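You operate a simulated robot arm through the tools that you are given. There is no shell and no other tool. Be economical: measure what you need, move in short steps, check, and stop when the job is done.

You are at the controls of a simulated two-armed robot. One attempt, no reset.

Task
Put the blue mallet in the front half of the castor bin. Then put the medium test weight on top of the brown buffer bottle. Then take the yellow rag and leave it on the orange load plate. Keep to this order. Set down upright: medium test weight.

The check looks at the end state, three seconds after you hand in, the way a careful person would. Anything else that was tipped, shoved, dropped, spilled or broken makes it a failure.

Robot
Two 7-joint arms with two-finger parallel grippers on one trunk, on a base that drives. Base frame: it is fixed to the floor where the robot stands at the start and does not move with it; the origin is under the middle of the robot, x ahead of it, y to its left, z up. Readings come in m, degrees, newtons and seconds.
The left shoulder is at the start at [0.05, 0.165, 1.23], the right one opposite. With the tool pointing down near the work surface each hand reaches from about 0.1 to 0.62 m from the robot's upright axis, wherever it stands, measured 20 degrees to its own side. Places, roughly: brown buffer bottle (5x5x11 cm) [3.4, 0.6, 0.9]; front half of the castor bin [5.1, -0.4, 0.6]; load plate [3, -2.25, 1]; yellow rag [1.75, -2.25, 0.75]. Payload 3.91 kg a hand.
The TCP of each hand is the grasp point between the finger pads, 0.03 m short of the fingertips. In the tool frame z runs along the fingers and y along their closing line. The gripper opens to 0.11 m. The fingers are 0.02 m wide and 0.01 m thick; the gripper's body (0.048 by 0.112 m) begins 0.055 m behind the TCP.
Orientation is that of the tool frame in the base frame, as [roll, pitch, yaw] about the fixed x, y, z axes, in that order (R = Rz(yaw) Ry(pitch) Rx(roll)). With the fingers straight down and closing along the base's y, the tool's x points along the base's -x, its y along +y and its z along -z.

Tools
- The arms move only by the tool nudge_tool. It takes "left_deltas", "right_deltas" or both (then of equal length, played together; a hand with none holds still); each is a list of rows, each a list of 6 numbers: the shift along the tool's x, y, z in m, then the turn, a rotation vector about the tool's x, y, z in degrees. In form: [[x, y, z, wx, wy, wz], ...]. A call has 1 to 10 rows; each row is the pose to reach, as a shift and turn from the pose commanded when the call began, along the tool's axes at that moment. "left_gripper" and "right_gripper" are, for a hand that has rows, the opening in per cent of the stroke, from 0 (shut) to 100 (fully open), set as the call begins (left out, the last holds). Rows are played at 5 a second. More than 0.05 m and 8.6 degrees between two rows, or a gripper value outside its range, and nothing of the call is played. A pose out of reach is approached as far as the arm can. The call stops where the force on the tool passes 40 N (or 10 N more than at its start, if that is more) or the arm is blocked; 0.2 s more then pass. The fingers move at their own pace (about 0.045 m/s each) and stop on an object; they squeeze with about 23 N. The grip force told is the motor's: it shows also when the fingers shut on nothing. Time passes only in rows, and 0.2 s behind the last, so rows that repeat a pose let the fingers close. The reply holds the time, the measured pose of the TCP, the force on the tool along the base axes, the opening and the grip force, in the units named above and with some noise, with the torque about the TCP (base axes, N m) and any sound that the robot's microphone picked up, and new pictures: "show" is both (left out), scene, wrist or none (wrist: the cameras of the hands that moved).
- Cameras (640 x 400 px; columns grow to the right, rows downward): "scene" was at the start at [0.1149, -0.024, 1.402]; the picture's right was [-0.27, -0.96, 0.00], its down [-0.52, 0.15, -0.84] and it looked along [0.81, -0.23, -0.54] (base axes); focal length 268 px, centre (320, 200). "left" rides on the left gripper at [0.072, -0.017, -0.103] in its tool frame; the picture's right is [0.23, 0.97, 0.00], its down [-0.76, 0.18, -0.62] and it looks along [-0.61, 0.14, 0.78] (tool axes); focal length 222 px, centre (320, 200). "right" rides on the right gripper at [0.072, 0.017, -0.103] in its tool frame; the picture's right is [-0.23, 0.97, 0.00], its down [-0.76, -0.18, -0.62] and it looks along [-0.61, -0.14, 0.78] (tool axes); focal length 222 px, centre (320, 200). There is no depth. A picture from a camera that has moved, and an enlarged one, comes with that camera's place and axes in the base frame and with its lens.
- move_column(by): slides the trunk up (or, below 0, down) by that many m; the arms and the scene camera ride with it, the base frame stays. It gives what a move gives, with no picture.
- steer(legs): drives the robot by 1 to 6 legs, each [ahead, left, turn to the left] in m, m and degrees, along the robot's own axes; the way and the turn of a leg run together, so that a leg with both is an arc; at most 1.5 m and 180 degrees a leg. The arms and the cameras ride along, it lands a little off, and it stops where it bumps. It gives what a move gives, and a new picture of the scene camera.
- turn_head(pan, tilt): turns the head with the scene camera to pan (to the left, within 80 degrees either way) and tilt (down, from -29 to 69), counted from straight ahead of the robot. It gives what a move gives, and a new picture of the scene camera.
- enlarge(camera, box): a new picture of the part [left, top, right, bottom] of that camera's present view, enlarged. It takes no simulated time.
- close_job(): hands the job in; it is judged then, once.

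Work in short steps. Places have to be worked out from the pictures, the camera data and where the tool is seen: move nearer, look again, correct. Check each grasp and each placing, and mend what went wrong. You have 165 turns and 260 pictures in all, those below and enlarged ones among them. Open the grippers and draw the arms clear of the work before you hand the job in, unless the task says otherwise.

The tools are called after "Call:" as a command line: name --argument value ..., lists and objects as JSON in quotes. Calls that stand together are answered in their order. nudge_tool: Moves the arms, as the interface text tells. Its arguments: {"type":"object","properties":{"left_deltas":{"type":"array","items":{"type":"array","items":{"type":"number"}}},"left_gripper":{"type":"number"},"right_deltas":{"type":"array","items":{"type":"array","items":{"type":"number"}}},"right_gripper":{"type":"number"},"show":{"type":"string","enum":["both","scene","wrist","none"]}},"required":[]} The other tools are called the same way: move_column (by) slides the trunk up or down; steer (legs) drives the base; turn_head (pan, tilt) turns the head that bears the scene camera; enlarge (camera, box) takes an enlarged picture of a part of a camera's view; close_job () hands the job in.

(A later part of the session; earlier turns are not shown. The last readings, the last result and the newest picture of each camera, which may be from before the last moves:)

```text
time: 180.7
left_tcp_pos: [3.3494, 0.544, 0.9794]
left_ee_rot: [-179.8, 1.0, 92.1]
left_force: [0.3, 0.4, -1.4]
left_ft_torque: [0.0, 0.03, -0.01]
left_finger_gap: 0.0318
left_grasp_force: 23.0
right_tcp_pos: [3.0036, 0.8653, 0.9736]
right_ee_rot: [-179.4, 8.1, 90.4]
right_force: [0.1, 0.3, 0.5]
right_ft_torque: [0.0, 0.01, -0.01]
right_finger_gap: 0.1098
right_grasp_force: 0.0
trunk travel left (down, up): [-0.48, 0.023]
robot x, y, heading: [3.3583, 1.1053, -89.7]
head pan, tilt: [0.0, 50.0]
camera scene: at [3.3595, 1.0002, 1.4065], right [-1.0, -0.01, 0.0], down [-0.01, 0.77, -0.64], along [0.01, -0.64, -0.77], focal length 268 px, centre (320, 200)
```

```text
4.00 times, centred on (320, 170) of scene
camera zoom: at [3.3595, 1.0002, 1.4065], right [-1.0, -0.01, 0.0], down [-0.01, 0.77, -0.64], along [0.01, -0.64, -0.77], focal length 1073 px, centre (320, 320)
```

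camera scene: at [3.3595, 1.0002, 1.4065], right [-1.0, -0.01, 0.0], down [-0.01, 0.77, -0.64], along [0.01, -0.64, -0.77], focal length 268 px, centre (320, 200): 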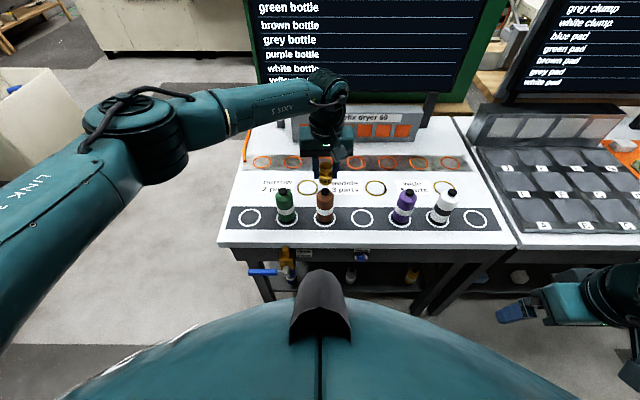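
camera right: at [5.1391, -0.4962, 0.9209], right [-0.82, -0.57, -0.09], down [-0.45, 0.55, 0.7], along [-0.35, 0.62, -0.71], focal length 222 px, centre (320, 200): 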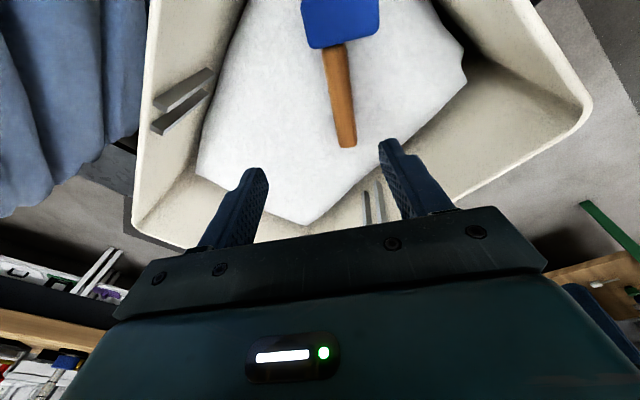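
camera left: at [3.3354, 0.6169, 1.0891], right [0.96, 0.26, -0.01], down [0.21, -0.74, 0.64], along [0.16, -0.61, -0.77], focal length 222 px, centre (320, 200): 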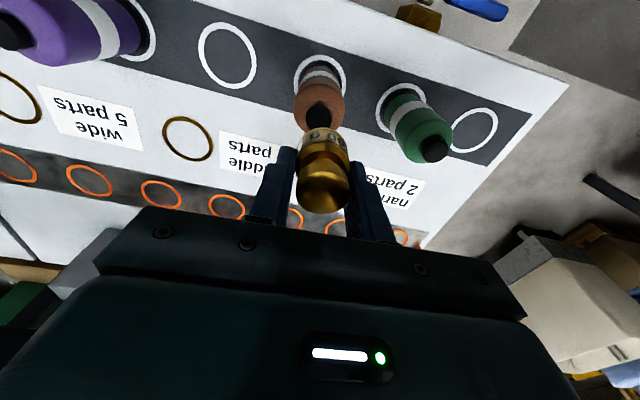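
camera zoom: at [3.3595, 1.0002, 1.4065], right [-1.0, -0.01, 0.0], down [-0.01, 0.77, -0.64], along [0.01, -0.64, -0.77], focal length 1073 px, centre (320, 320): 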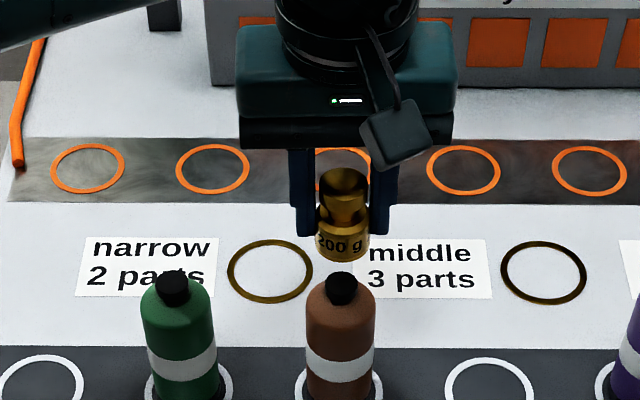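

Lateral alignment is within ~1 mm. I go down in small steps and keep comparing.

Call:
nudge_tool --left_deltas '[[0, 0, 0.01, 0, 0, 0], [0, 0, 0.022, 0, 0, 0]]' --show "none"

Call:
enlarge --camera "scene" --box '[295, 145, 355, 205]'

Call:
enlarge --camera "left" --box '[260, 60, 380, 230]'

```text
time: 181.3
left_tcp_pos: [3.3514, 0.5433, 0.9558]
left_ee_rot: [-179.8, 1.0, 92.0]
left_force: [0.1, 0.4, -1.1]
left_ft_torque: [-0.02, -0.02, 0.0]
left_finger_gap: 0.0317
left_grasp_force: 23.1
right_tcp_pos: [3.0035, 0.8668, 0.9747]
right_ee_rot: [-179.6, 8.0, 90.2]
right_force: [0.1, -0.6, -0.9]
right_ft_torque: [0.02, -0.01, -0.03]
right_finger_gap: 0.1098
right_grasp_force: 0.0
trunk travel left (down, up): [-0.48, 0.023]
robot x, y, heading: [3.3573, 1.1086, -89.7]
head pan, tilt: [0.0, 50.0]
```

```text
6.67 times, centred on (325, 175) of scene
camera zoom: at [3.3594, 1.0001, 1.4065], right [-1.0, -0.01, 0.0], down [-0.01, 0.77, -0.64], along [0.01, -0.64, -0.77], focal length 1789 px, centre (287, 367)
```

zoom: 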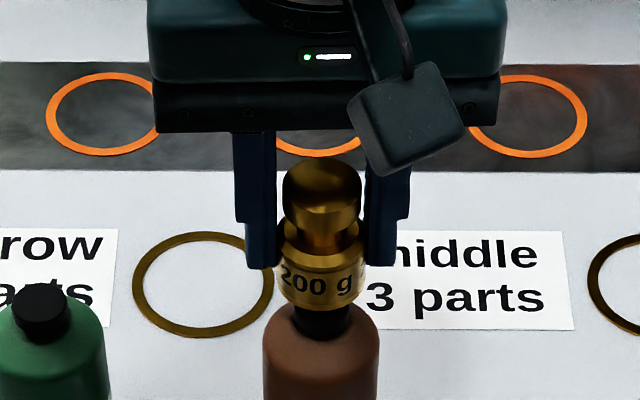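

```text
2.35 times, centred on (320, 145) of left
camera zoom: at [3.3314, 0.617, 1.0587], right [0.96, 0.26, -0.01], down [0.21, -0.74, 0.64], along [0.16, -0.61, -0.77], focal length 523 px, centre (320, 329)
```

zoom: 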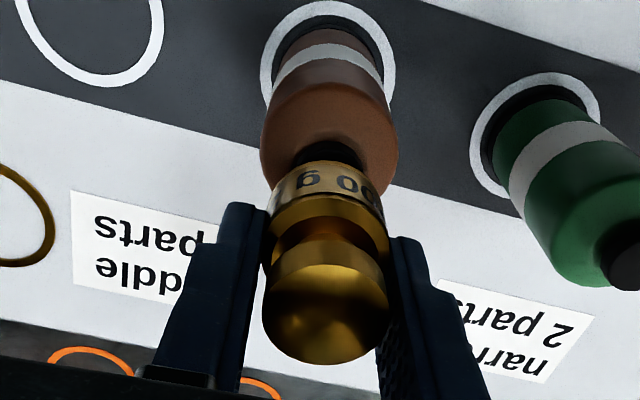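

Estimates put the weight ~5 mm too far ahead of the cap axis; I shift 5 mm toward me and lower in fine steps until touch.

Call:
nudge_tool --left_deltas '[[0.005, 0, 0, 0, 0, 0], [0.005, 0, 0.004, 0, 0, 0], [0.005, 0, 0.007, 0, 0, 0]]' --show "none"

Call:
enlarge --camera "scene" --box '[295, 145, 355, 205]'

```text
time: 182.1
left_tcp_pos: [3.3521, 0.5497, 0.9524]
left_ee_rot: [-179.8, 1.0, 92.2]
left_force: [1.5, 0.6, -1.2]
left_ft_torque: [-0.02, 0.0, -0.02]
left_finger_gap: 0.0317
left_grasp_force: 23.1
right_tcp_pos: [3.0036, 0.865, 0.9738]
right_ee_rot: [-179.4, 8.0, 90.4]
right_force: [-0.4, 0.6, 0.2]
right_ft_torque: [0.02, 0.01, -0.02]
right_finger_gap: 0.1102
right_grasp_force: 0.1
trunk travel left (down, up): [-0.48, 0.023]
robot x, y, heading: [3.3589, 1.1048, -89.7]
head pan, tilt: [0.0, 50.0]
```

```text
6.67 times, centred on (325, 175) of scene
camera zoom: at [3.3595, 1.0002, 1.4065], right [-1.0, -0.01, 0.0], down [-0.01, 0.77, -0.64], along [0.01, -0.64, -0.77], focal length 1789 px, centre (287, 367)
```

zoom: 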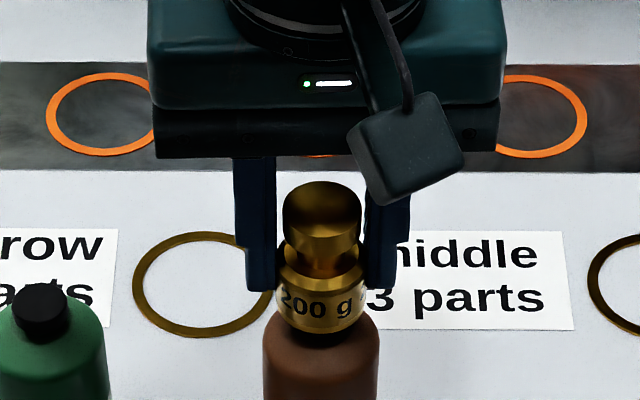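

In the picture, the weight's base now coincides with the cap top. I go down 3 mm at a time to find the touch.

Call:
nudge_tool --left_deltas '[[0, 0, 0.002, 0, 0, 0], [0, 0, 0.004, 0, 0, 0]]' --show "none"

```text
time: 182.7
left_tcp_pos: [3.3517, 0.5484, 0.9462]
left_ee_rot: [-179.8, 0.9, 92.1]
left_force: [0.7, 0.2, -0.9]
left_ft_torque: [-0.02, -0.02, -0.01]
left_finger_gap: 0.0316
left_grasp_force: 23.3
right_tcp_pos: [3.0026, 0.8661, 0.9732]
right_ee_rot: [-179.4, 8.0, 90.3]
right_force: [-0.3, -0.6, -0.1]
right_ft_torque: [0.0, 0.02, 0.01]
right_finger_gap: 0.1098
right_grasp_force: 0.0
trunk travel left (down, up): [-0.48, 0.023]
robot x, y, heading: [3.3593, 1.1045, -89.6]
head pan, tilt: [0.0, 50.0]
```

Call:
nudge_tool --left_deltas '[[0, 0, 0.003, 0, 0, 0]]' --show "none"

Call:
enlarge --camera "scene" --box '[295, 145, 355, 205]'

Call:
enlarge --camera "left" --box '[260, 60, 380, 230]'

```text
time: 183.1
left_tcp_pos: [3.3519, 0.5496, 0.9434]
left_ee_rot: [-179.7, 1.0, 92.1]
left_force: [0.3, -0.2, -2.3]
left_ft_torque: [-0.04, -0.01, -0.02]
left_finger_gap: 0.032
left_grasp_force: 23.1
right_tcp_pos: [3.0041, 0.8661, 0.9733]
right_ee_rot: [-179.6, 7.9, 90.3]
right_force: [-0.3, -0.1, -0.3]
right_ft_torque: [0.03, 0.0, 0.02]
right_finger_gap: 0.1099
right_grasp_force: 0.1
trunk travel left (down, up): [-0.48, 0.023]
robot x, y, heading: [3.3583, 1.1035, -89.6]
head pan, tilt: [0.0, 50.0]
```

```text
6.67 times, centred on (325, 175) of scene
camera zoom: at [3.3594, 1.0002, 1.4065], right [-1.0, -0.01, 0.0], down [-0.01, 0.77, -0.64], along [0.01, -0.64, -0.77], focal length 1789 px, centre (287, 367)
```

zoom: 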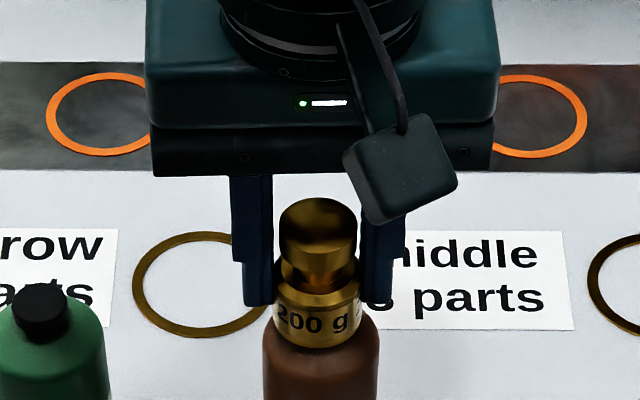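

```text
2.35 times, centred on (320, 145) of left
camera zoom: at [3.3326, 0.6235, 1.0453], right [0.96, 0.26, -0.01], down [0.21, -0.74, 0.64], along [0.16, -0.61, -0.77], focal length 523 px, centre (320, 329)
```

zoom: 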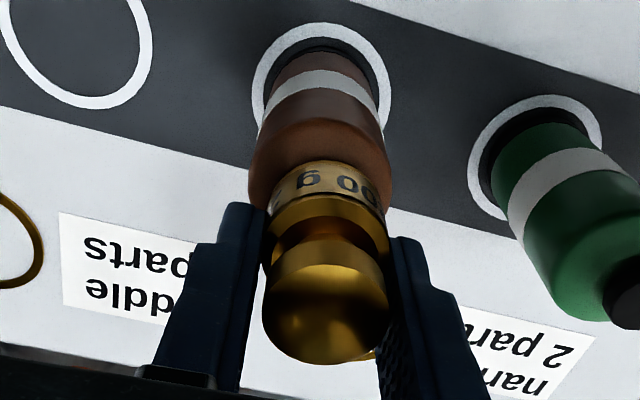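

Scene picture suggests the weight is now a few mm too near and 2 mm too far to the left; I correct by 4 mm and 2 mm and go on down.

Call:
nudge_tool --left_deltas '[[-0.004, -0.002, -0.001, 0, 0, 0], [-0.004, -0.002, 0.002, 0, 0, 0], [-0.004, -0.002, 0.004, 0, 0, 0]]' --show "none"

```text
time: 183.9
left_tcp_pos: [3.3494, 0.5457, 0.9401]
left_ee_rot: [-179.8, 1.1, 92.2]
left_force: [1.8, 0.3, 3.0]
left_ft_torque: [0.11, -0.08, 0.04]
left_finger_gap: 0.0317
left_grasp_force: 22.6
right_tcp_pos: [3.0038, 0.8664, 0.9727]
right_ee_rot: [-179.5, 7.9, 90.3]
right_force: [-0.4, -0.5, 0.7]
right_ft_torque: [0.01, 0.02, -0.02]
right_finger_gap: 0.11
right_grasp_force: 0.1
trunk travel left (down, up): [-0.48, 0.023]
robot x, y, heading: [3.3602, 1.1073, -89.6]
head pan, tilt: [0.0, 50.0]
```

Touch (about 5 N). I check the alignment in the pictures before releasing.

Call:
enlarge --camera "scene" --box '[295, 145, 355, 205]'

Call:
enlarge --camera "left" --box '[260, 60, 380, 230]'

```text
6.67 times, centred on (325, 175) of scene
camera zoom: at [3.3595, 1.0009, 1.4067], right [-1.0, -0.01, 0.0], down [-0.01, 0.77, -0.64], along [0.0, -0.64, -0.77], focal length 1789 px, centre (287, 367)
```

zoom: 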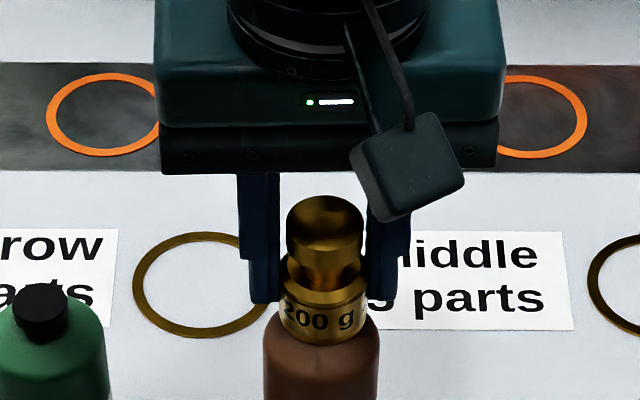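

```text
2.35 times, centred on (320, 145) of left
camera zoom: at [3.3304, 0.6193, 1.042], right [0.96, 0.26, -0.01], down [0.21, -0.74, 0.64], along [0.16, -0.62, -0.77], focal length 523 px, centre (320, 329)
```

zoom: 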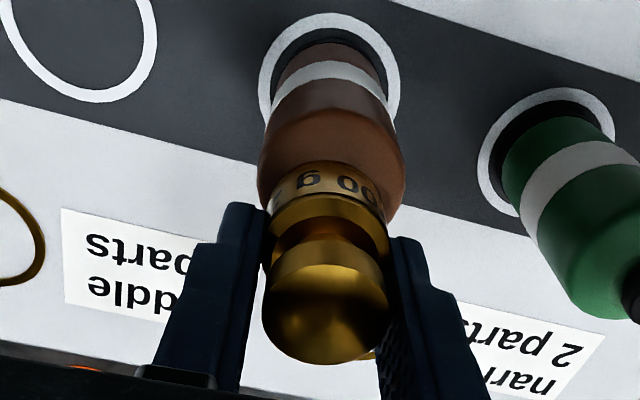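

Aligned within ~2 mm both ways. I open the gripper gently.

Call:
nudge_tool --left_deltas '[[0, 0, 0, 0, 0, 0], [0, 0, 0, 0, 0, 0], [0, 0, 0, 0, 0, 0]]' --left_gripper 50 --show "none"

Call:
enlarge --camera "scene" --box '[295, 145, 355, 205]'

```text
time: 184.7
left_tcp_pos: [3.3497, 0.5452, 0.9394]
left_ee_rot: [-179.8, 1.0, 92.2]
left_force: [0.6, -0.5, 0.5]
left_ft_torque: [0.0, 0.01, 0.0]
left_finger_gap: 0.0551
left_grasp_force: 0.1
right_tcp_pos: [3.003, 0.8652, 0.9729]
right_ee_rot: [-179.5, 8.1, 90.2]
right_force: [-0.5, 0.7, 0.6]
right_ft_torque: [0.0, 0.0, -0.02]
right_finger_gap: 0.1101
right_grasp_force: 0.0
trunk travel left (down, up): [-0.48, 0.023]
robot x, y, heading: [3.3578, 1.105, -89.5]
head pan, tilt: [0.0, 50.0]
```

```text
6.67 times, centred on (325, 175) of scene
camera zoom: at [3.3594, 1.0005, 1.4065], right [-1.0, -0.01, 0.0], down [-0.01, 0.77, -0.64], along [0.01, -0.64, -0.77], focal length 1789 px, centre (287, 367)
```

zoom: 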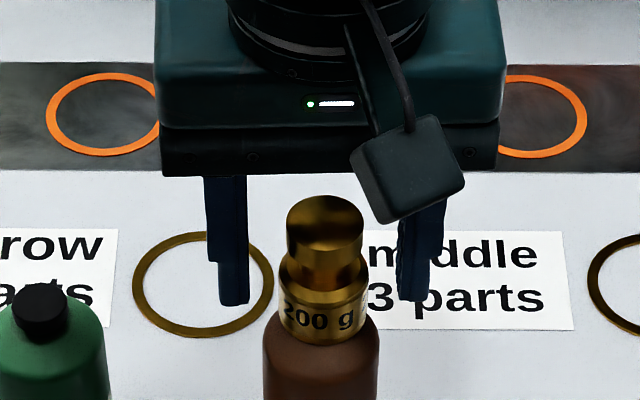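

It stands. I lift the hand straight up.

Call:
nudge_tool --left_deltas '[[0, 0, -0.03, 0, 0, 0], [0, 0, -0.07, 0, 0, 0], [0, 0, -0.11, 0, 0, 0], [0, 0, -0.14, 0, 0, 0]]' --show "scene"

Call:
enlarge --camera "scene" --box '[295, 145, 355, 225]'

```text
time: 185.7
left_tcp_pos: [3.3494, 0.5463, 1.079]
left_ee_rot: [-179.8, 1.0, 92.1]
left_force: [0.1, 0.3, 0.6]
left_ft_torque: [0.02, -0.01, 0.0]
left_finger_gap: 0.055
left_grasp_force: 0.0
right_tcp_pos: [3.0029, 0.8668, 0.9724]
right_ee_rot: [-179.5, 8.0, 90.4]
right_force: [0.1, -0.4, 0.3]
right_ft_torque: [0.01, 0.0, 0.0]
right_finger_gap: 0.1099
right_grasp_force: 0.0
trunk travel left (down, up): [-0.48, 0.023]
robot x, y, heading: [3.3573, 1.1026, -89.5]
head pan, tilt: [0.0, 50.0]
camera scene: at [3.3594, 1.0007, 1.4065], right [-1.0, -0.01, 0.0], down [-0.01, 0.77, -0.64], along [0.01, -0.64, -0.77], focal length 268 px, centre (320, 200)
```

scene: 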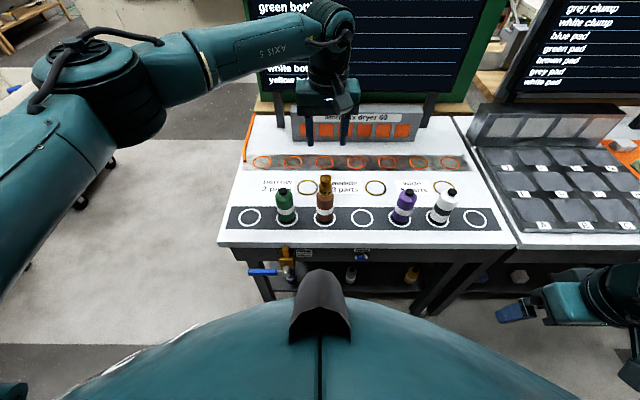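

```text
5.00 times, centred on (325, 185) of scene
camera zoom: at [3.3594, 1.0007, 1.4065], right [-1.0, -0.01, 0.0], down [-0.01, 0.77, -0.64], along [0.01, -0.64, -0.77], focal length 1341 px, centre (295, 275)
```

zoom: 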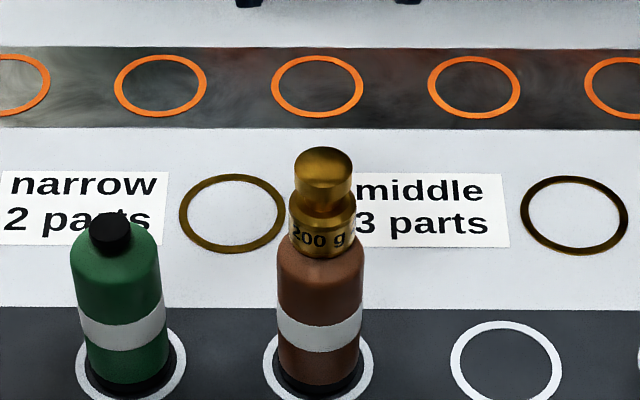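

The weight stands upright on the brown bottle. I back away straight, then tuck the left hand in.

Call:
steer --legs '[[-0.22, 0, 0]]'

Call:
nudge_tool --left_deltas '[[0.04, 0.02, 0, 0, 0, 0], [0.08, 0.04, 0, 0, 0, 0], [0.12, 0.06, 0, 0, 0, 0], [0.16, 0.08, 0, 0, 0, 0], [0.2, 0.1, 0, 0, 0, 0]]' --show "none"

Call:
turn_head --pan 30 --tilt 25

```text
time: 187.4
left_tcp_pos: [3.3465, 0.765, 1.0783]
left_ee_rot: [-179.8, 1.1, 92.1]
left_force: [0.3, 0.4, 0.9]
left_ft_torque: [-0.01, 0.0, 0.0]
left_finger_gap: 0.055
left_grasp_force: 0.0
right_tcp_pos: [3.0011, 1.0859, 0.973]
right_ee_rot: [-179.5, 8.1, 90.2]
right_force: [-0.4, -0.3, 0.5]
right_ft_torque: [-0.06, 0.01, -0.01]
right_finger_gap: 0.1098
right_grasp_force: 0.0
trunk travel left (down, up): [-0.48, 0.023]
robot x, y, heading: [3.3573, 1.326, -89.6]
head pan, tilt: [0.0, 50.0]
camera scene: at [3.3577, 1.2201, 1.4066], right [-1.0, -0.01, 0.0], down [-0.01, 0.77, -0.64], along [0.0, -0.64, -0.77], focal length 268 px, centre (320, 200)
```

scene: 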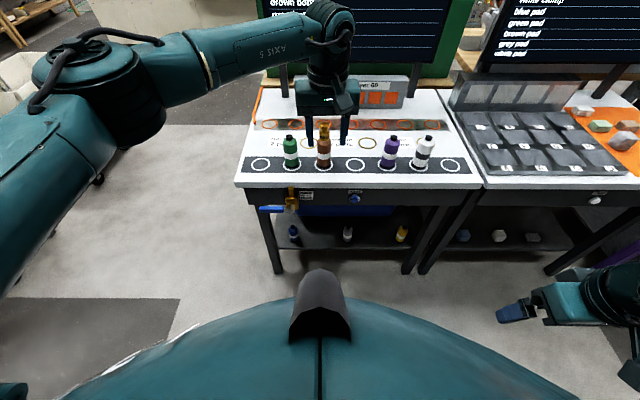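

```text
time: 188.6
left_tcp_pos: [3.4408, 0.9675, 1.0761]
left_ee_rot: [-179.8, 1.1, 92.1]
left_force: [-0.5, 0.3, -0.7]
left_ft_torque: [-0.04, -0.01, -0.01]
left_finger_gap: 0.0549
left_grasp_force: 0.0
right_tcp_pos: [3.0016, 1.0854, 0.9728]
right_ee_rot: [-179.4, 7.9, 90.2]
right_force: [0.5, 0.0, 0.7]
right_ft_torque: [-0.02, -0.02, 0.03]
right_finger_gap: 0.1101
right_grasp_force: 0.2
trunk travel left (down, up): [-0.48, 0.023]
robot x, y, heading: [3.3579, 1.3276, -89.7]
head pan, tilt: [0.0, 50.0]
```

```text
time: 189.5
left_tcp_pos: [3.4409, 0.9669, 1.0765]
left_ee_rot: [-179.9, 1.0, 92.1]
left_force: [-0.6, -0.3, 0.2]
left_ft_torque: [0.03, 0.0, 0.02]
left_finger_gap: 0.0552
left_grasp_force: 0.3
right_tcp_pos: [3.0014, 1.0844, 0.9735]
right_ee_rot: [-179.5, 8.0, 90.2]
right_force: [0.7, -0.3, 0.0]
right_ft_torque: [0.0, -0.01, -0.03]
right_finger_gap: 0.1098
right_grasp_force: 0.0
trunk travel left (down, up): [-0.48, 0.023]
robot x, y, heading: [3.3568, 1.3273, -89.6]
head pan, tilt: [30.0, 25.0]
camera scene: at [3.4037, 1.2167, 1.444], right [-0.86, -0.51, 0.0], down [-0.21, 0.37, -0.91], along [0.46, -0.78, -0.42], focal length 268 px, centre (320, 200)
```

scene: 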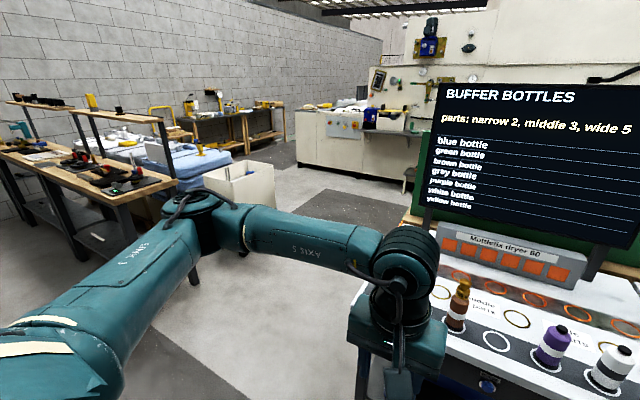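

I strafe to the passage and drive back through to the right aisle, facing the machines.

Call:
steer --legs '[[0, 0.9, 0], [1.25, 0, 0], [1.2, 0, 0]]'

Call:
turn_head --pan -35 --tilt 20

```text
time: 206.1
left_tcp_pos: [4.4098, -1.5166, 1.0759]
left_ee_rot: [-179.8, 1.0, 93.3]
left_force: [-0.2, 0.8, -0.4]
left_ft_torque: [0.02, 0.01, 0.03]
left_finger_gap: 0.0551
left_grasp_force: 0.1
right_tcp_pos: [3.9685, -1.4076, 0.9725]
right_ee_rot: [-179.5, 8.0, 91.4]
right_force: [0.7, -0.3, -0.7]
right_ft_torque: [0.04, 0.0, 0.02]
right_finger_gap: 0.1101
right_grasp_force: 0.1
trunk travel left (down, up): [-0.48, 0.023]
robot x, y, heading: [4.3169, -1.1585, -88.4]
head pan, tilt: [30.0, 25.0]
camera scene: at [4.3666, -1.2671, 1.444], right [-0.85, -0.52, 0.0], down [-0.22, 0.36, -0.91], along [0.47, -0.77, -0.42], focal length 268 px, centre (320, 200)
```

scene: 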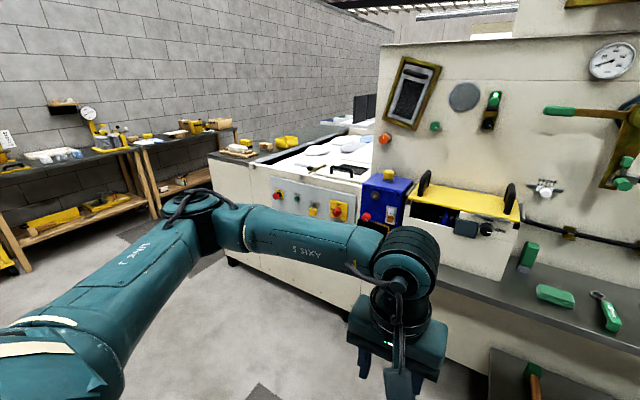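

```text
time: 207.4
left_tcp_pos: [4.4096, -1.5165, 1.0763]
left_ee_rot: [-179.8, 1.0, 93.3]
left_force: [-0.6, -0.3, -0.4]
left_ft_torque: [-0.01, -0.01, -0.02]
left_finger_gap: 0.055
left_grasp_force: 0.0
right_tcp_pos: [3.9673, -1.4074, 0.9731]
right_ee_rot: [-179.5, 8.0, 91.4]
right_force: [-0.2, 0.6, -0.1]
right_ft_torque: [-0.04, -0.04, 0.02]
right_finger_gap: 0.1101
right_grasp_force: 0.0
trunk travel left (down, up): [-0.48, 0.023]
robot x, y, heading: [4.3164, -1.1598, -88.4]
head pan, tilt: [-35.0, 20.0]
camera scene: at [4.2671, -1.2662, 1.4521], right [-0.84, 0.55, 0.0], down [0.19, 0.29, -0.94], along [-0.52, -0.78, -0.34], focal length 268 px, centre (320, 200)
```

scene: 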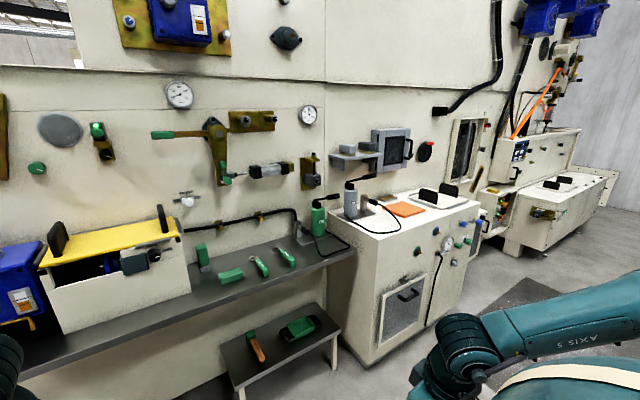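

The orange load plate is on the cream cabinet at x≈3. The rag is further at x≈1.75; I strafe right along the aisle.

Call:
steer --legs '[[0, -1.3, -1.5], [0, -1.2, 0]]'

Call:
turn_head --pan 0 --tilt 35

```text
time: 219.8
left_tcp_pos: [1.8688, -1.5595, 1.0759]
left_ee_rot: [-179.7, 1.0, 92.6]
left_force: [-0.2, 0.3, 0.4]
left_ft_torque: [0.01, -0.01, -0.06]
left_finger_gap: 0.0547
left_grasp_force: 0.0
right_tcp_pos: [1.4293, -1.4461, 0.9734]
right_ee_rot: [-179.4, 8.0, 90.8]
right_force: [-1.0, -0.3, 0.1]
right_ft_torque: [0.0, -0.01, 0.01]
right_finger_gap: 0.1102
right_grasp_force: 0.0
trunk travel left (down, up): [-0.48, 0.023]
robot x, y, heading: [1.7861, -1.2051, -89.1]
head pan, tilt: [-35.0, 20.0]
camera scene: at [1.7298, -1.3081, 1.4521], right [-0.83, 0.56, 0.0], down [0.19, 0.28, -0.94], along [-0.53, -0.78, -0.34], focal length 268 px, centre (320, 200)
```

scene: 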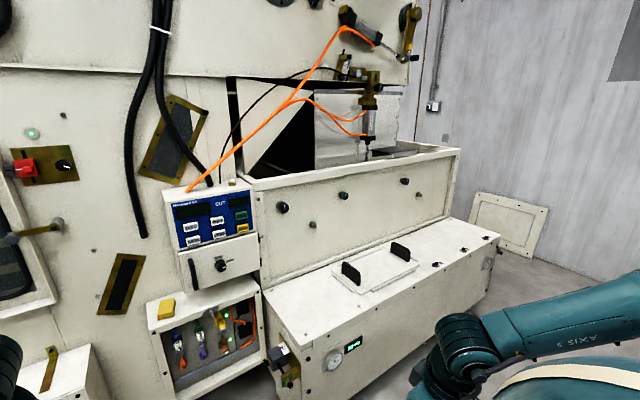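

```text
time: 220.8
left_tcp_pos: [1.8681, -1.5591, 1.0747]
left_ee_rot: [-179.8, 1.0, 92.6]
left_force: [0.3, -0.4, 0.3]
left_ft_torque: [0.02, 0.02, 0.05]
left_finger_gap: 0.0549
left_grasp_force: 0.1
right_tcp_pos: [1.4303, -1.4457, 0.9732]
right_ee_rot: [-179.5, 8.0, 90.7]
right_force: [0.2, 0.3, 0.0]
right_ft_torque: [-0.01, -0.03, -0.03]
right_finger_gap: 0.1099
right_grasp_force: 0.1
trunk travel left (down, up): [-0.48, 0.023]
robot x, y, heading: [1.7785, -1.2008, -89.0]
head pan, tilt: [0.0, 35.0]
camera scene: at [1.7835, -1.319, 1.4283], right [-1.0, -0.01, 0.0], down [-0.01, 0.57, -0.82], along [0.01, -0.82, -0.57], focal length 268 px, centre (320, 200)
```

scene: 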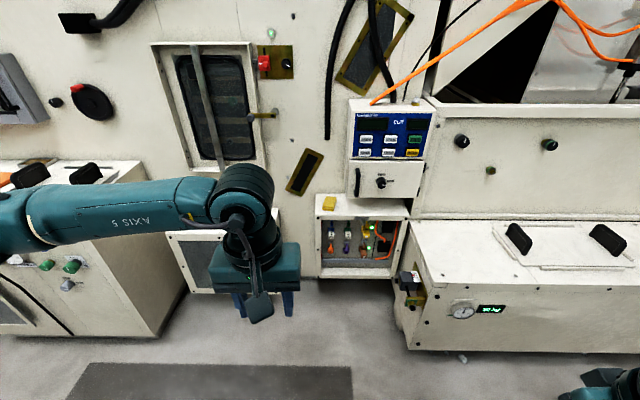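

The yellow rag lies on the small box at about (1.755, -2.27, 0.75), left of a control box. I zoom in to check clearances.

Call:
enlarge --camera "scene" --box '[260, 70, 440, 300]'

```text
1.74 times, centred on (350, 185) of scene
camera zoom: at [1.7835, -1.319, 1.4283], right [-1.0, -0.01, 0.0], down [-0.01, 0.57, -0.82], along [0.01, -0.82, -0.57], focal length 467 px, centre (268, 226)
```

zoom: 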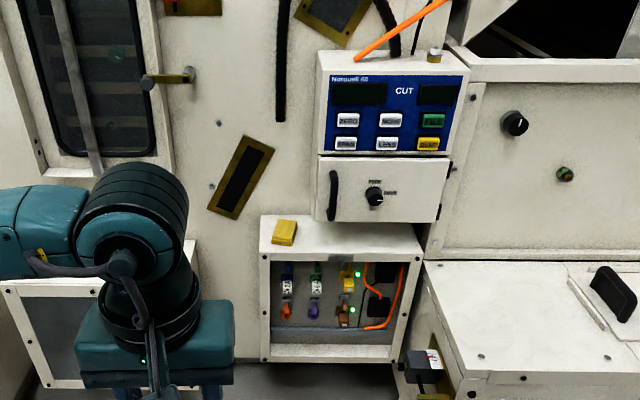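

I approach to y≈-1.68 with x≈1.72, then view from nearer.

Call:
steer --legs '[[0.4, -0.05, -1]]'

Call:
turn_head --pan 0 --tilt 48

```text
time: 223.4
left_tcp_pos: [1.8151, -1.963, 1.0752]
left_ee_rot: [-179.8, 1.1, 91.6]
left_force: [1.1, 0.3, 0.1]
left_ft_torque: [0.0, 0.02, -0.01]
left_finger_gap: 0.0549
left_grasp_force: 0.0
right_tcp_pos: [1.3768, -1.842, 0.9728]
right_ee_rot: [-179.4, 7.9, 89.8]
right_force: [0.3, -0.4, -0.2]
right_ft_torque: [0.02, -0.02, 0.0]
right_finger_gap: 0.1102
right_grasp_force: 0.1
trunk travel left (down, up): [-0.48, 0.023]
robot x, y, heading: [1.7343, -1.6025, -90.2]
head pan, tilt: [0.0, 35.0]
camera scene: at [1.7339, -1.7215, 1.4282], right [-1.0, 0.0, 0.0], down [0.0, 0.57, -0.82], along [0.0, -0.82, -0.57], focal length 268 px, centre (320, 200)
```

scene: 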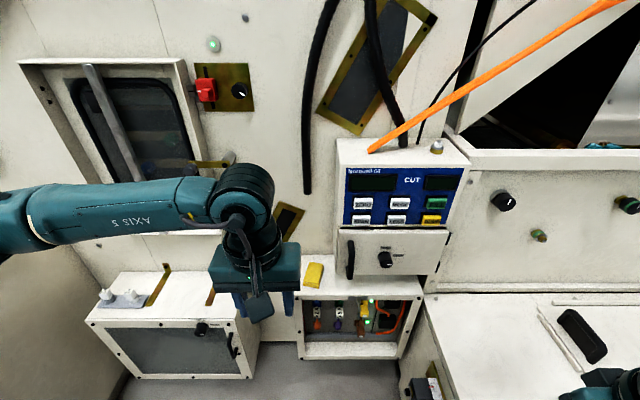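

```text
time: 224.1
left_tcp_pos: [1.8158, -1.9637, 1.0759]
left_ee_rot: [-179.8, 1.0, 91.6]
left_force: [-1.1, -0.6, 0.3]
left_ft_torque: [0.01, 0.0, 0.02]
left_finger_gap: 0.0549
left_grasp_force: 0.1
right_tcp_pos: [1.3786, -1.8414, 0.9725]
right_ee_rot: [-179.5, 8.0, 89.8]
right_force: [0.0, 0.3, -0.3]
right_ft_torque: [0.0, -0.01, 0.0]
right_finger_gap: 0.1099
right_grasp_force: 0.1
trunk travel left (down, up): [-0.48, 0.023]
robot x, y, heading: [1.735, -1.6022, -90.0]
head pan, tilt: [0.0, 48.0]
camera scene: at [1.734, -1.7116, 1.4093], right [-1.0, 0.0, 0.0], down [0.0, 0.74, -0.67], along [0.0, -0.67, -0.74], focal length 268 px, centre (320, 200)
```

scene: 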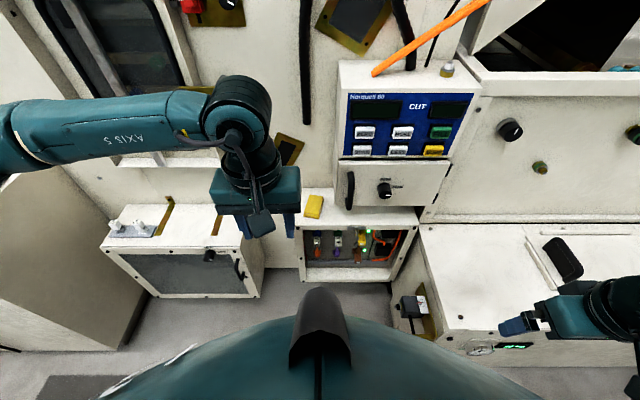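

Stereo suggests the rag is around (1.755, -2.3, 0.70–0.75). I move the left hand ahead and down to view it with the wrist camera, opening fully.

Call:
nudge_tool --left_deltas '[[-0.03, -0.02, 0.025, 0, 0, 0], [-0.06, -0.04, 0.05, 0, 0, 0], [-0.09, -0.06, 0.075, 0, 0, 0], [-0.12, -0.06, 0.1, 0, 0, 0], [-0.15, -0.06, 0.125, 0, 0, 0], [-0.18, -0.06, 0.15, 0, 0, 0], [-0.21, -0.06, 0.17, 0, 0, 0]]' --left_gripper 90 --show "both"

```text
time: 225.7
left_tcp_pos: [1.7585, -2.1769, 0.9113]
left_ee_rot: [-179.8, 1.2, 91.6]
left_force: [0.3, -0.8, 0.0]
left_ft_torque: [0.0, 0.0, -0.02]
left_finger_gap: 0.0991
left_grasp_force: 0.0
right_tcp_pos: [1.3771, -1.8421, 0.9726]
right_ee_rot: [-179.5, 8.0, 89.7]
right_force: [0.0, 0.3, -0.4]
right_ft_torque: [0.01, -0.01, 0.03]
right_finger_gap: 0.1099
right_grasp_force: 0.1
trunk travel left (down, up): [-0.48, 0.023]
robot x, y, heading: [1.7308, -1.606, -89.8]
head pan, tilt: [0.0, 48.0]
camera scene: at [1.7334, -1.712, 1.4092], right [-1.0, 0.0, 0.0], down [0.0, 0.74, -0.67], along [0.0, -0.67, -0.74], focal length 268 px, centre (320, 200)
camera left: at [1.7401, -2.1022, 1.0129], right [0.97, 0.25, -0.01], down [0.2, -0.75, 0.64], along [0.15, -0.62, -0.77], focal length 222 px, centre (320, 200)
```

scene: 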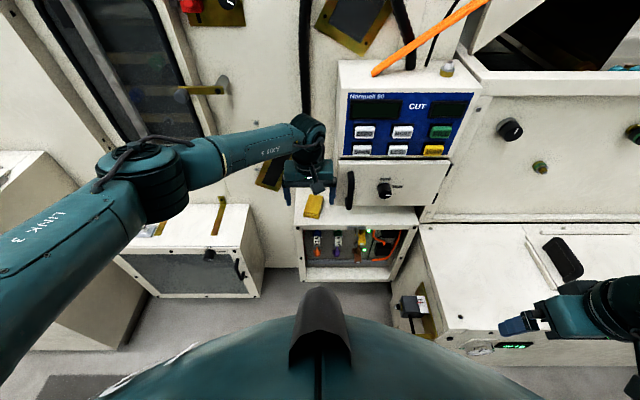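
left: 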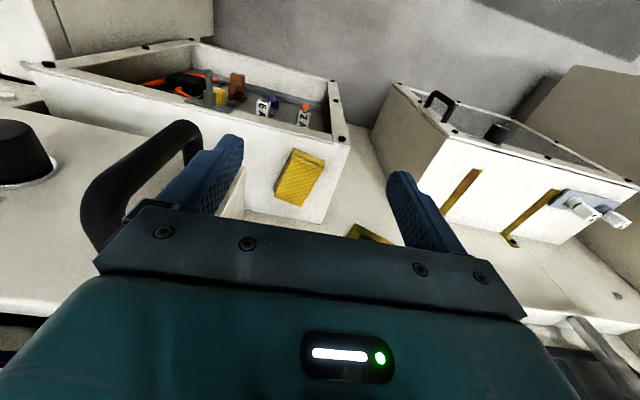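

Combined sightings: rag centre (1.755, -2.32, 0.70); a drawer block lies at x<1.684, z>0.79 and a hose end at z≈1.0 near the wall. I tilt the left hand 30° forward and shift it slightly to +x, then look again.

Call:
nudge_tool --left_deltas '[[0, 0.008, 0, 0, -8, 0], [0, 0.015, 0, 0, -16, 0], [0, 0.015, 0, 0, -24, 0], [0, 0.015, 0, 0, -30, 0]]' --show "none"

Call:
steer --legs '[[0.1, 0, 0]]'

Call:
enlarge --camera "left" --box '[0, 0, 640, 400]'

```text
time: 226.7
left_tcp_pos: [1.7742, -2.1768, 0.9091]
left_ee_rot: [-179.7, 31.1, 91.8]
left_force: [-0.3, 0.1, 0.8]
left_ft_torque: [0.01, -0.01, 0.0]
left_finger_gap: 0.099
left_grasp_force: 0.0
right_tcp_pos: [1.3773, -1.8415, 0.9733]
right_ee_rot: [-179.5, 8.0, 89.8]
right_force: [-0.2, 0.5, -0.2]
right_ft_torque: [-0.02, -0.01, -0.03]
right_finger_gap: 0.1102
right_grasp_force: 0.0
trunk travel left (down, up): [-0.48, 0.023]
robot x, y, heading: [1.7345, -1.6053, -90.2]
head pan, tilt: [0.0, 48.0]
```

```text
time: 227.8
left_tcp_pos: [1.7771, -2.2764, 0.9088]
left_ee_rot: [-179.8, 31.1, 91.9]
left_force: [-0.7, 0.0, -0.6]
left_ft_torque: [0.02, 0.01, -0.02]
left_finger_gap: 0.0988
left_grasp_force: 0.1
right_tcp_pos: [1.379, -1.942, 0.9735]
right_ee_rot: [-179.5, 7.9, 90.0]
right_force: [-0.2, -1.3, 0.0]
right_ft_torque: [0.03, -0.01, -0.03]
right_finger_gap: 0.1101
right_grasp_force: 0.0
trunk travel left (down, up): [-0.48, 0.023]
robot x, y, heading: [1.7343, -1.7047, -89.6]
head pan, tilt: [0.0, 48.0]
camera scene: at [1.7342, -1.8111, 1.4091], right [-1.0, 0.0, 0.0], down [0.0, 0.74, -0.67], along [0.0, -0.67, -0.74], focal length 268 px, centre (320, 200)
```

scene: 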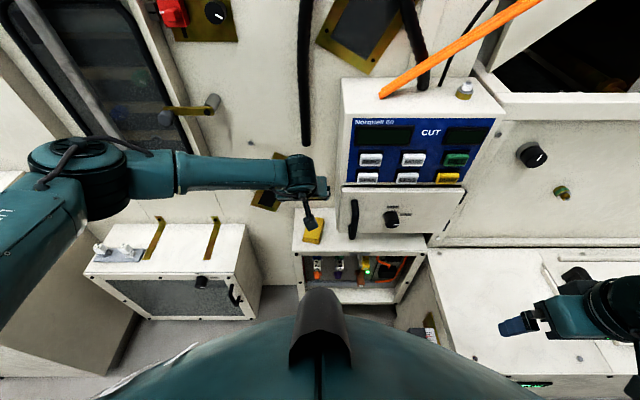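

```text
1.00 times, centred on (320, 200) of left
camera zoom: at [1.7564, -2.1607, 0.96], right [0.97, 0.22, -0.12], down [0.19, -0.33, 0.93], along [0.17, -0.92, -0.36], focal length 222 px, centre (320, 200)
```

zoom: 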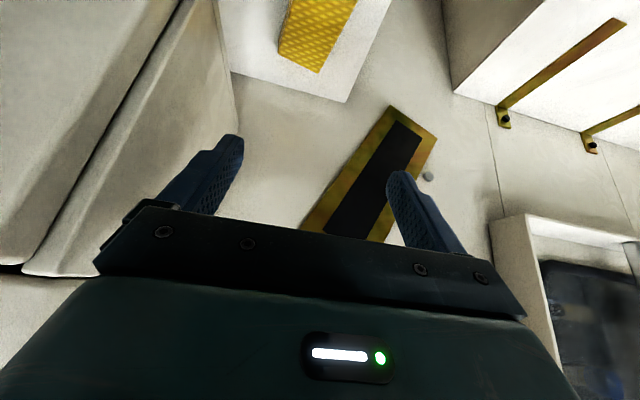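

I move to just above the rag (TCP ≈ (1.762, -2.31, 0.80)) with 80 % opening.

Call:
nudge_tool --left_deltas '[[0.008, -0.008, 0.035, 0, 0, 0], [0.017, -0.015, 0.07, 0, 0, 0], [0.0277, -0.016, 0.108, 0, 0, 0]]' --left_gripper 80 --show "both"

```text
time: 228.7
left_tcp_pos: [1.7593, -2.3095, 0.8044]
left_ee_rot: [-179.8, 30.9, 91.9]
left_force: [-0.3, -0.4, 0.0]
left_ft_torque: [0.01, -0.01, 0.0]
left_finger_gap: 0.0882
left_grasp_force: 0.1
right_tcp_pos: [1.3777, -1.9406, 0.9738]
right_ee_rot: [-179.4, 8.1, 89.9]
right_force: [-0.4, -0.6, -0.2]
right_ft_torque: [-0.01, -0.01, -0.01]
right_finger_gap: 0.1102
right_grasp_force: 0.1
trunk travel left (down, up): [-0.48, 0.023]
robot x, y, heading: [1.7363, -1.7007, -90.0]
head pan, tilt: [0.0, 48.0]
camera scene: at [1.7338, -1.8103, 1.4093], right [-1.0, 0.0, 0.0], down [0.0, 0.74, -0.67], along [0.0, -0.67, -0.74], focal length 268 px, centre (320, 200)
camera left: at [1.7383, -2.1945, 0.8557], right [0.97, 0.22, -0.12], down [0.19, -0.33, 0.93], along [0.17, -0.92, -0.36], focal length 222 px, centre (320, 200)
```

scene: 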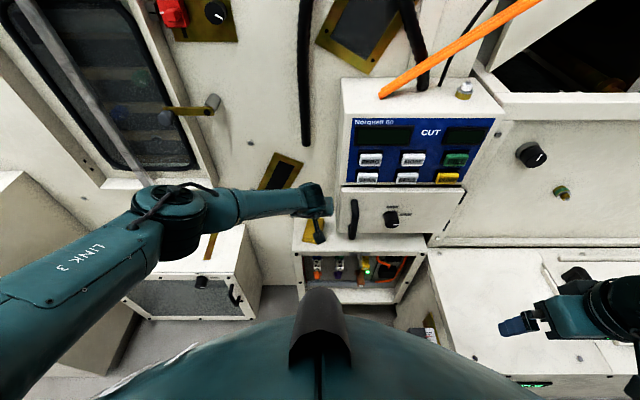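
left: 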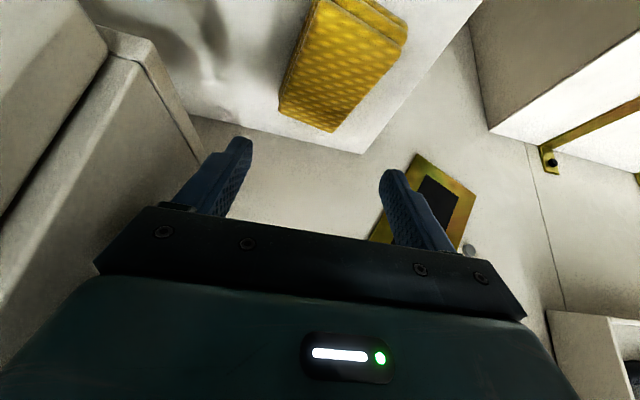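

Triangulation: rag top at z≈0.733, centre (1.751, -2.30), about 5×7.7 cm. I lower so the tips straddle its middle (TCP z≈0.75).

Call:
nudge_tool --left_deltas '[[0.018, -0.0073, -0.0111, 0, 0, 0], [0.033, -0.0073, 0.012, 0, 0, 0], [0.047, -0.0073, 0.034, 0, 0, 0]]' --show "both"

```text
time: 229.4
left_tcp_pos: [1.7525, -2.2878, 0.7508]
left_ee_rot: [-179.8, 31.0, 91.9]
left_force: [-0.2, -0.3, 0.1]
left_ft_torque: [0.0, -0.01, -0.01]
left_finger_gap: 0.088
left_grasp_force: 0.1
right_tcp_pos: [1.3765, -1.9408, 0.9733]
right_ee_rot: [-179.5, 8.0, 89.9]
right_force: [-0.3, -0.1, 0.9]
right_ft_torque: [0.0, 0.01, 0.0]
right_finger_gap: 0.1101
right_grasp_force: 0.0
trunk travel left (down, up): [-0.48, 0.023]
robot x, y, heading: [1.7332, -1.7009, -89.9]
head pan, tilt: [0.0, 48.0]
camera scene: at [1.7339, -1.81, 1.4093], right [-1.0, 0.0, 0.0], down [0.0, 0.74, -0.67], along [0.0, -0.67, -0.74], focal length 268 px, centre (320, 200)
camera left: at [1.7319, -2.1727, 0.8019], right [0.97, 0.22, -0.12], down [0.19, -0.33, 0.93], along [0.17, -0.92, -0.36], focal length 222 px, centre (320, 200)
```

scene: 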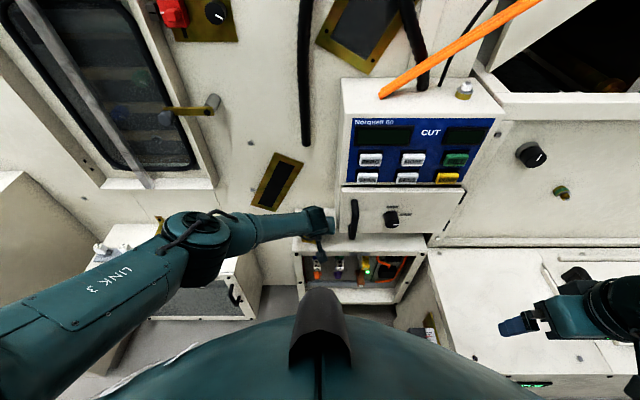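
left: 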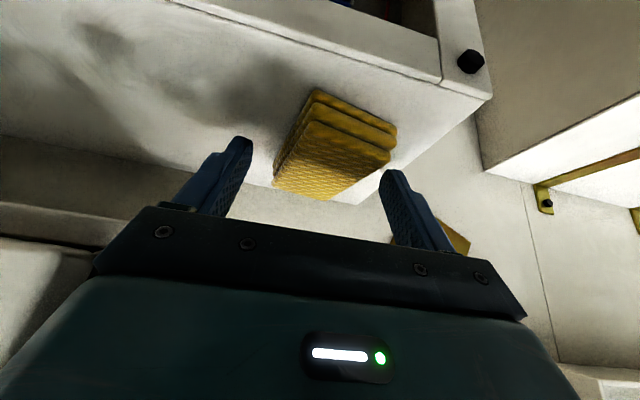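

The fingers straddle the rag; I go 5 mm lower, 3 mm to +x, and close.

Call:
nudge_tool --left_deltas '[[0.0026, 0.003, 0.0043, 0, 0, 0]]' --show "none"

Call:
nudge_tool --left_deltas '[[0, 0, 0, 0, 0, 0], [0, 0, 0, 0, 0, 0], [0, 0, 0, 0, 0, 0], [0, 0, 0, 0, 0, 0]]' --left_gripper 0 --show "wrist"

```text
time: 229.8
left_tcp_pos: [1.7553, -2.2868, 0.7436]
left_ee_rot: [-179.8, 31.1, 91.8]
left_force: [0.8, -0.4, 0.3]
left_ft_torque: [-0.02, 0.05, 0.02]
left_finger_gap: 0.0879
left_grasp_force: 0.1
right_tcp_pos: [1.3777, -1.9394, 0.9726]
right_ee_rot: [-179.5, 8.0, 89.9]
right_force: [-0.4, -0.1, -0.2]
right_ft_torque: [0.01, 0.0, -0.01]
right_finger_gap: 0.1099
right_grasp_force: 0.0
trunk travel left (down, up): [-0.48, 0.023]
robot x, y, heading: [1.7362, -1.7058, -89.7]
head pan, tilt: [0.0, 48.0]
```

```text
time: 230.8
left_tcp_pos: [1.756, -2.287, 0.7459]
left_ee_rot: [-179.9, 31.0, 91.9]
left_force: [0.7, -0.2, 1.6]
left_ft_torque: [0.01, 0.08, -0.06]
left_finger_gap: 0.0577
left_grasp_force: 23.3
right_tcp_pos: [1.3789, -1.9421, 0.9728]
right_ee_rot: [-179.6, 8.0, 89.9]
right_force: [0.6, -0.7, -1.3]
right_ft_torque: [-0.03, 0.0, -0.01]
right_finger_gap: 0.1102
right_grasp_force: 0.1
trunk travel left (down, up): [-0.48, 0.023]
robot x, y, heading: [1.7311, -1.702, -90.0]
head pan, tilt: [0.0, 48.0]
camera left: at [1.7353, -2.1713, 0.7964], right [0.97, 0.22, -0.12], down [0.19, -0.33, 0.93], along [0.17, -0.92, -0.36], focal length 222 px, centre (320, 200)
```

left: 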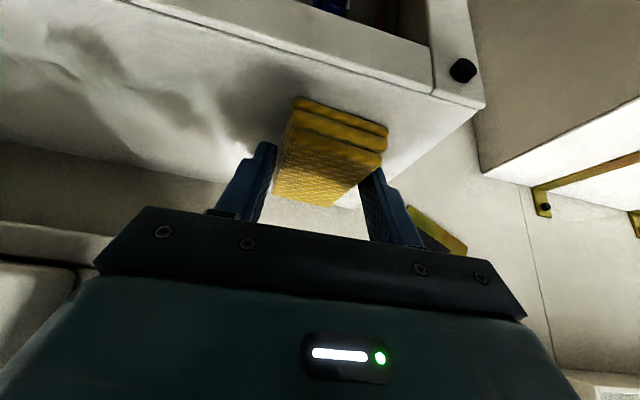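

Gripped at 5.8 cm. I draw back and up along the tool axis.

Call:
nudge_tool --left_deltas '[[-0.01, 0, -0.017, 0, 0, 0], [-0.015, 0, -0.055, 0, 0, 0], [-0.015, 0, -0.1, 0, 0, 0], [-0.015, 0, -0.14, 0, 0, 0]]' --show "wrist"

```text
time: 231.8
left_tcp_pos: [1.7554, -2.224, 0.8721]
left_ee_rot: [-179.8, 31.1, 91.8]
left_force: [-0.4, -0.3, -0.3]
left_ft_torque: [0.06, 0.02, 0.0]
left_finger_gap: 0.0567
left_grasp_force: 23.2
right_tcp_pos: [1.3782, -1.9406, 0.9723]
right_ee_rot: [-179.4, 8.0, 89.9]
right_force: [-0.1, -0.3, -0.7]
right_ft_torque: [0.0, 0.04, 0.02]
right_finger_gap: 0.1102
right_grasp_force: 0.1
trunk travel left (down, up): [-0.48, 0.023]
robot x, y, heading: [1.7344, -1.703, -89.9]
head pan, tilt: [0.0, 48.0]
camera left: at [1.7344, -2.1086, 0.9241], right [0.97, 0.23, -0.12], down [0.19, -0.33, 0.93], along [0.17, -0.92, -0.36], focal length 222 px, centre (320, 200)
```

left: 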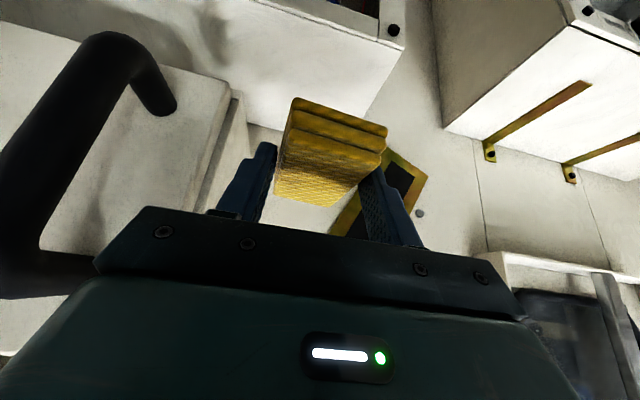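

The rag is held. I drive back straight and then strafe left to the plate at x≈3.

Call:
steer --legs '[[-0.42, 0, 0], [0, 1.2, 0]]'

Call:
turn_head --pan 0 --tilt 35

```text
time: 240.0
left_tcp_pos: [2.9363, -1.8042, 0.8731]
left_ee_rot: [-179.7, 31.0, 92.5]
left_force: [0.5, 0.1, -0.3]
left_ft_torque: [0.01, 0.0, 0.02]
left_finger_gap: 0.0548
left_grasp_force: 23.3
right_tcp_pos: [2.5564, -1.5235, 0.9725]
right_ee_rot: [-179.5, 8.0, 90.5]
right_force: [-0.8, -0.7, 0.1]
right_ft_torque: [-0.02, -0.01, 0.01]
right_finger_gap: 0.1098
right_grasp_force: 0.1
trunk travel left (down, up): [-0.48, 0.023]
robot x, y, heading: [2.9091, -1.2833, -89.6]
head pan, tilt: [0.0, 48.0]
camera scene: at [2.9118, -1.3896, 1.4092], right [-1.0, -0.01, 0.0], down [-0.01, 0.74, -0.67], along [0.01, -0.67, -0.74], focal length 268 px, centre (320, 200)
```

scene: 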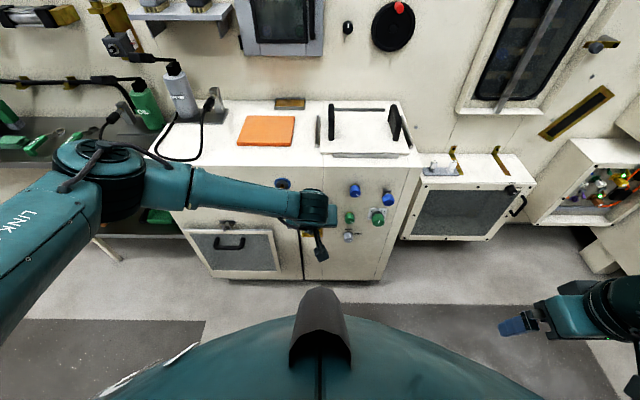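

```text
time: 240.7
left_tcp_pos: [2.9362, -1.8034, 0.8726]
left_ee_rot: [-180.0, 31.0, 92.5]
left_force: [0.4, 0.4, -0.9]
left_ft_torque: [-0.01, 0.02, 0.03]
left_finger_gap: 0.0545
left_grasp_force: 23.1
right_tcp_pos: [2.5558, -1.5247, 0.9737]
right_ee_rot: [-179.5, 8.1, 90.5]
right_force: [-0.1, -0.1, 0.0]
right_ft_torque: [0.0, 0.03, -0.02]
right_finger_gap: 0.1099
right_grasp_force: 0.0
trunk travel left (down, up): [-0.48, 0.023]
robot x, y, heading: [2.9086, -1.2823, -89.4]
head pan, tilt: [0.0, 35.0]
camera scene: at [2.9117, -1.3989, 1.4282], right [-1.0, -0.01, 0.0], down [-0.01, 0.57, -0.82], along [0.01, -0.82, -0.57], focal length 268 px, centre (320, 200)
```

scene: 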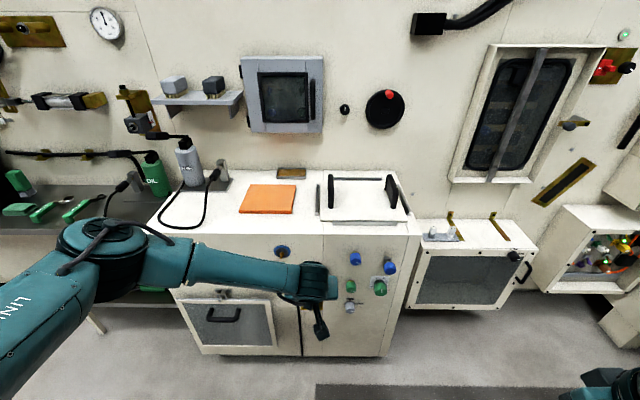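

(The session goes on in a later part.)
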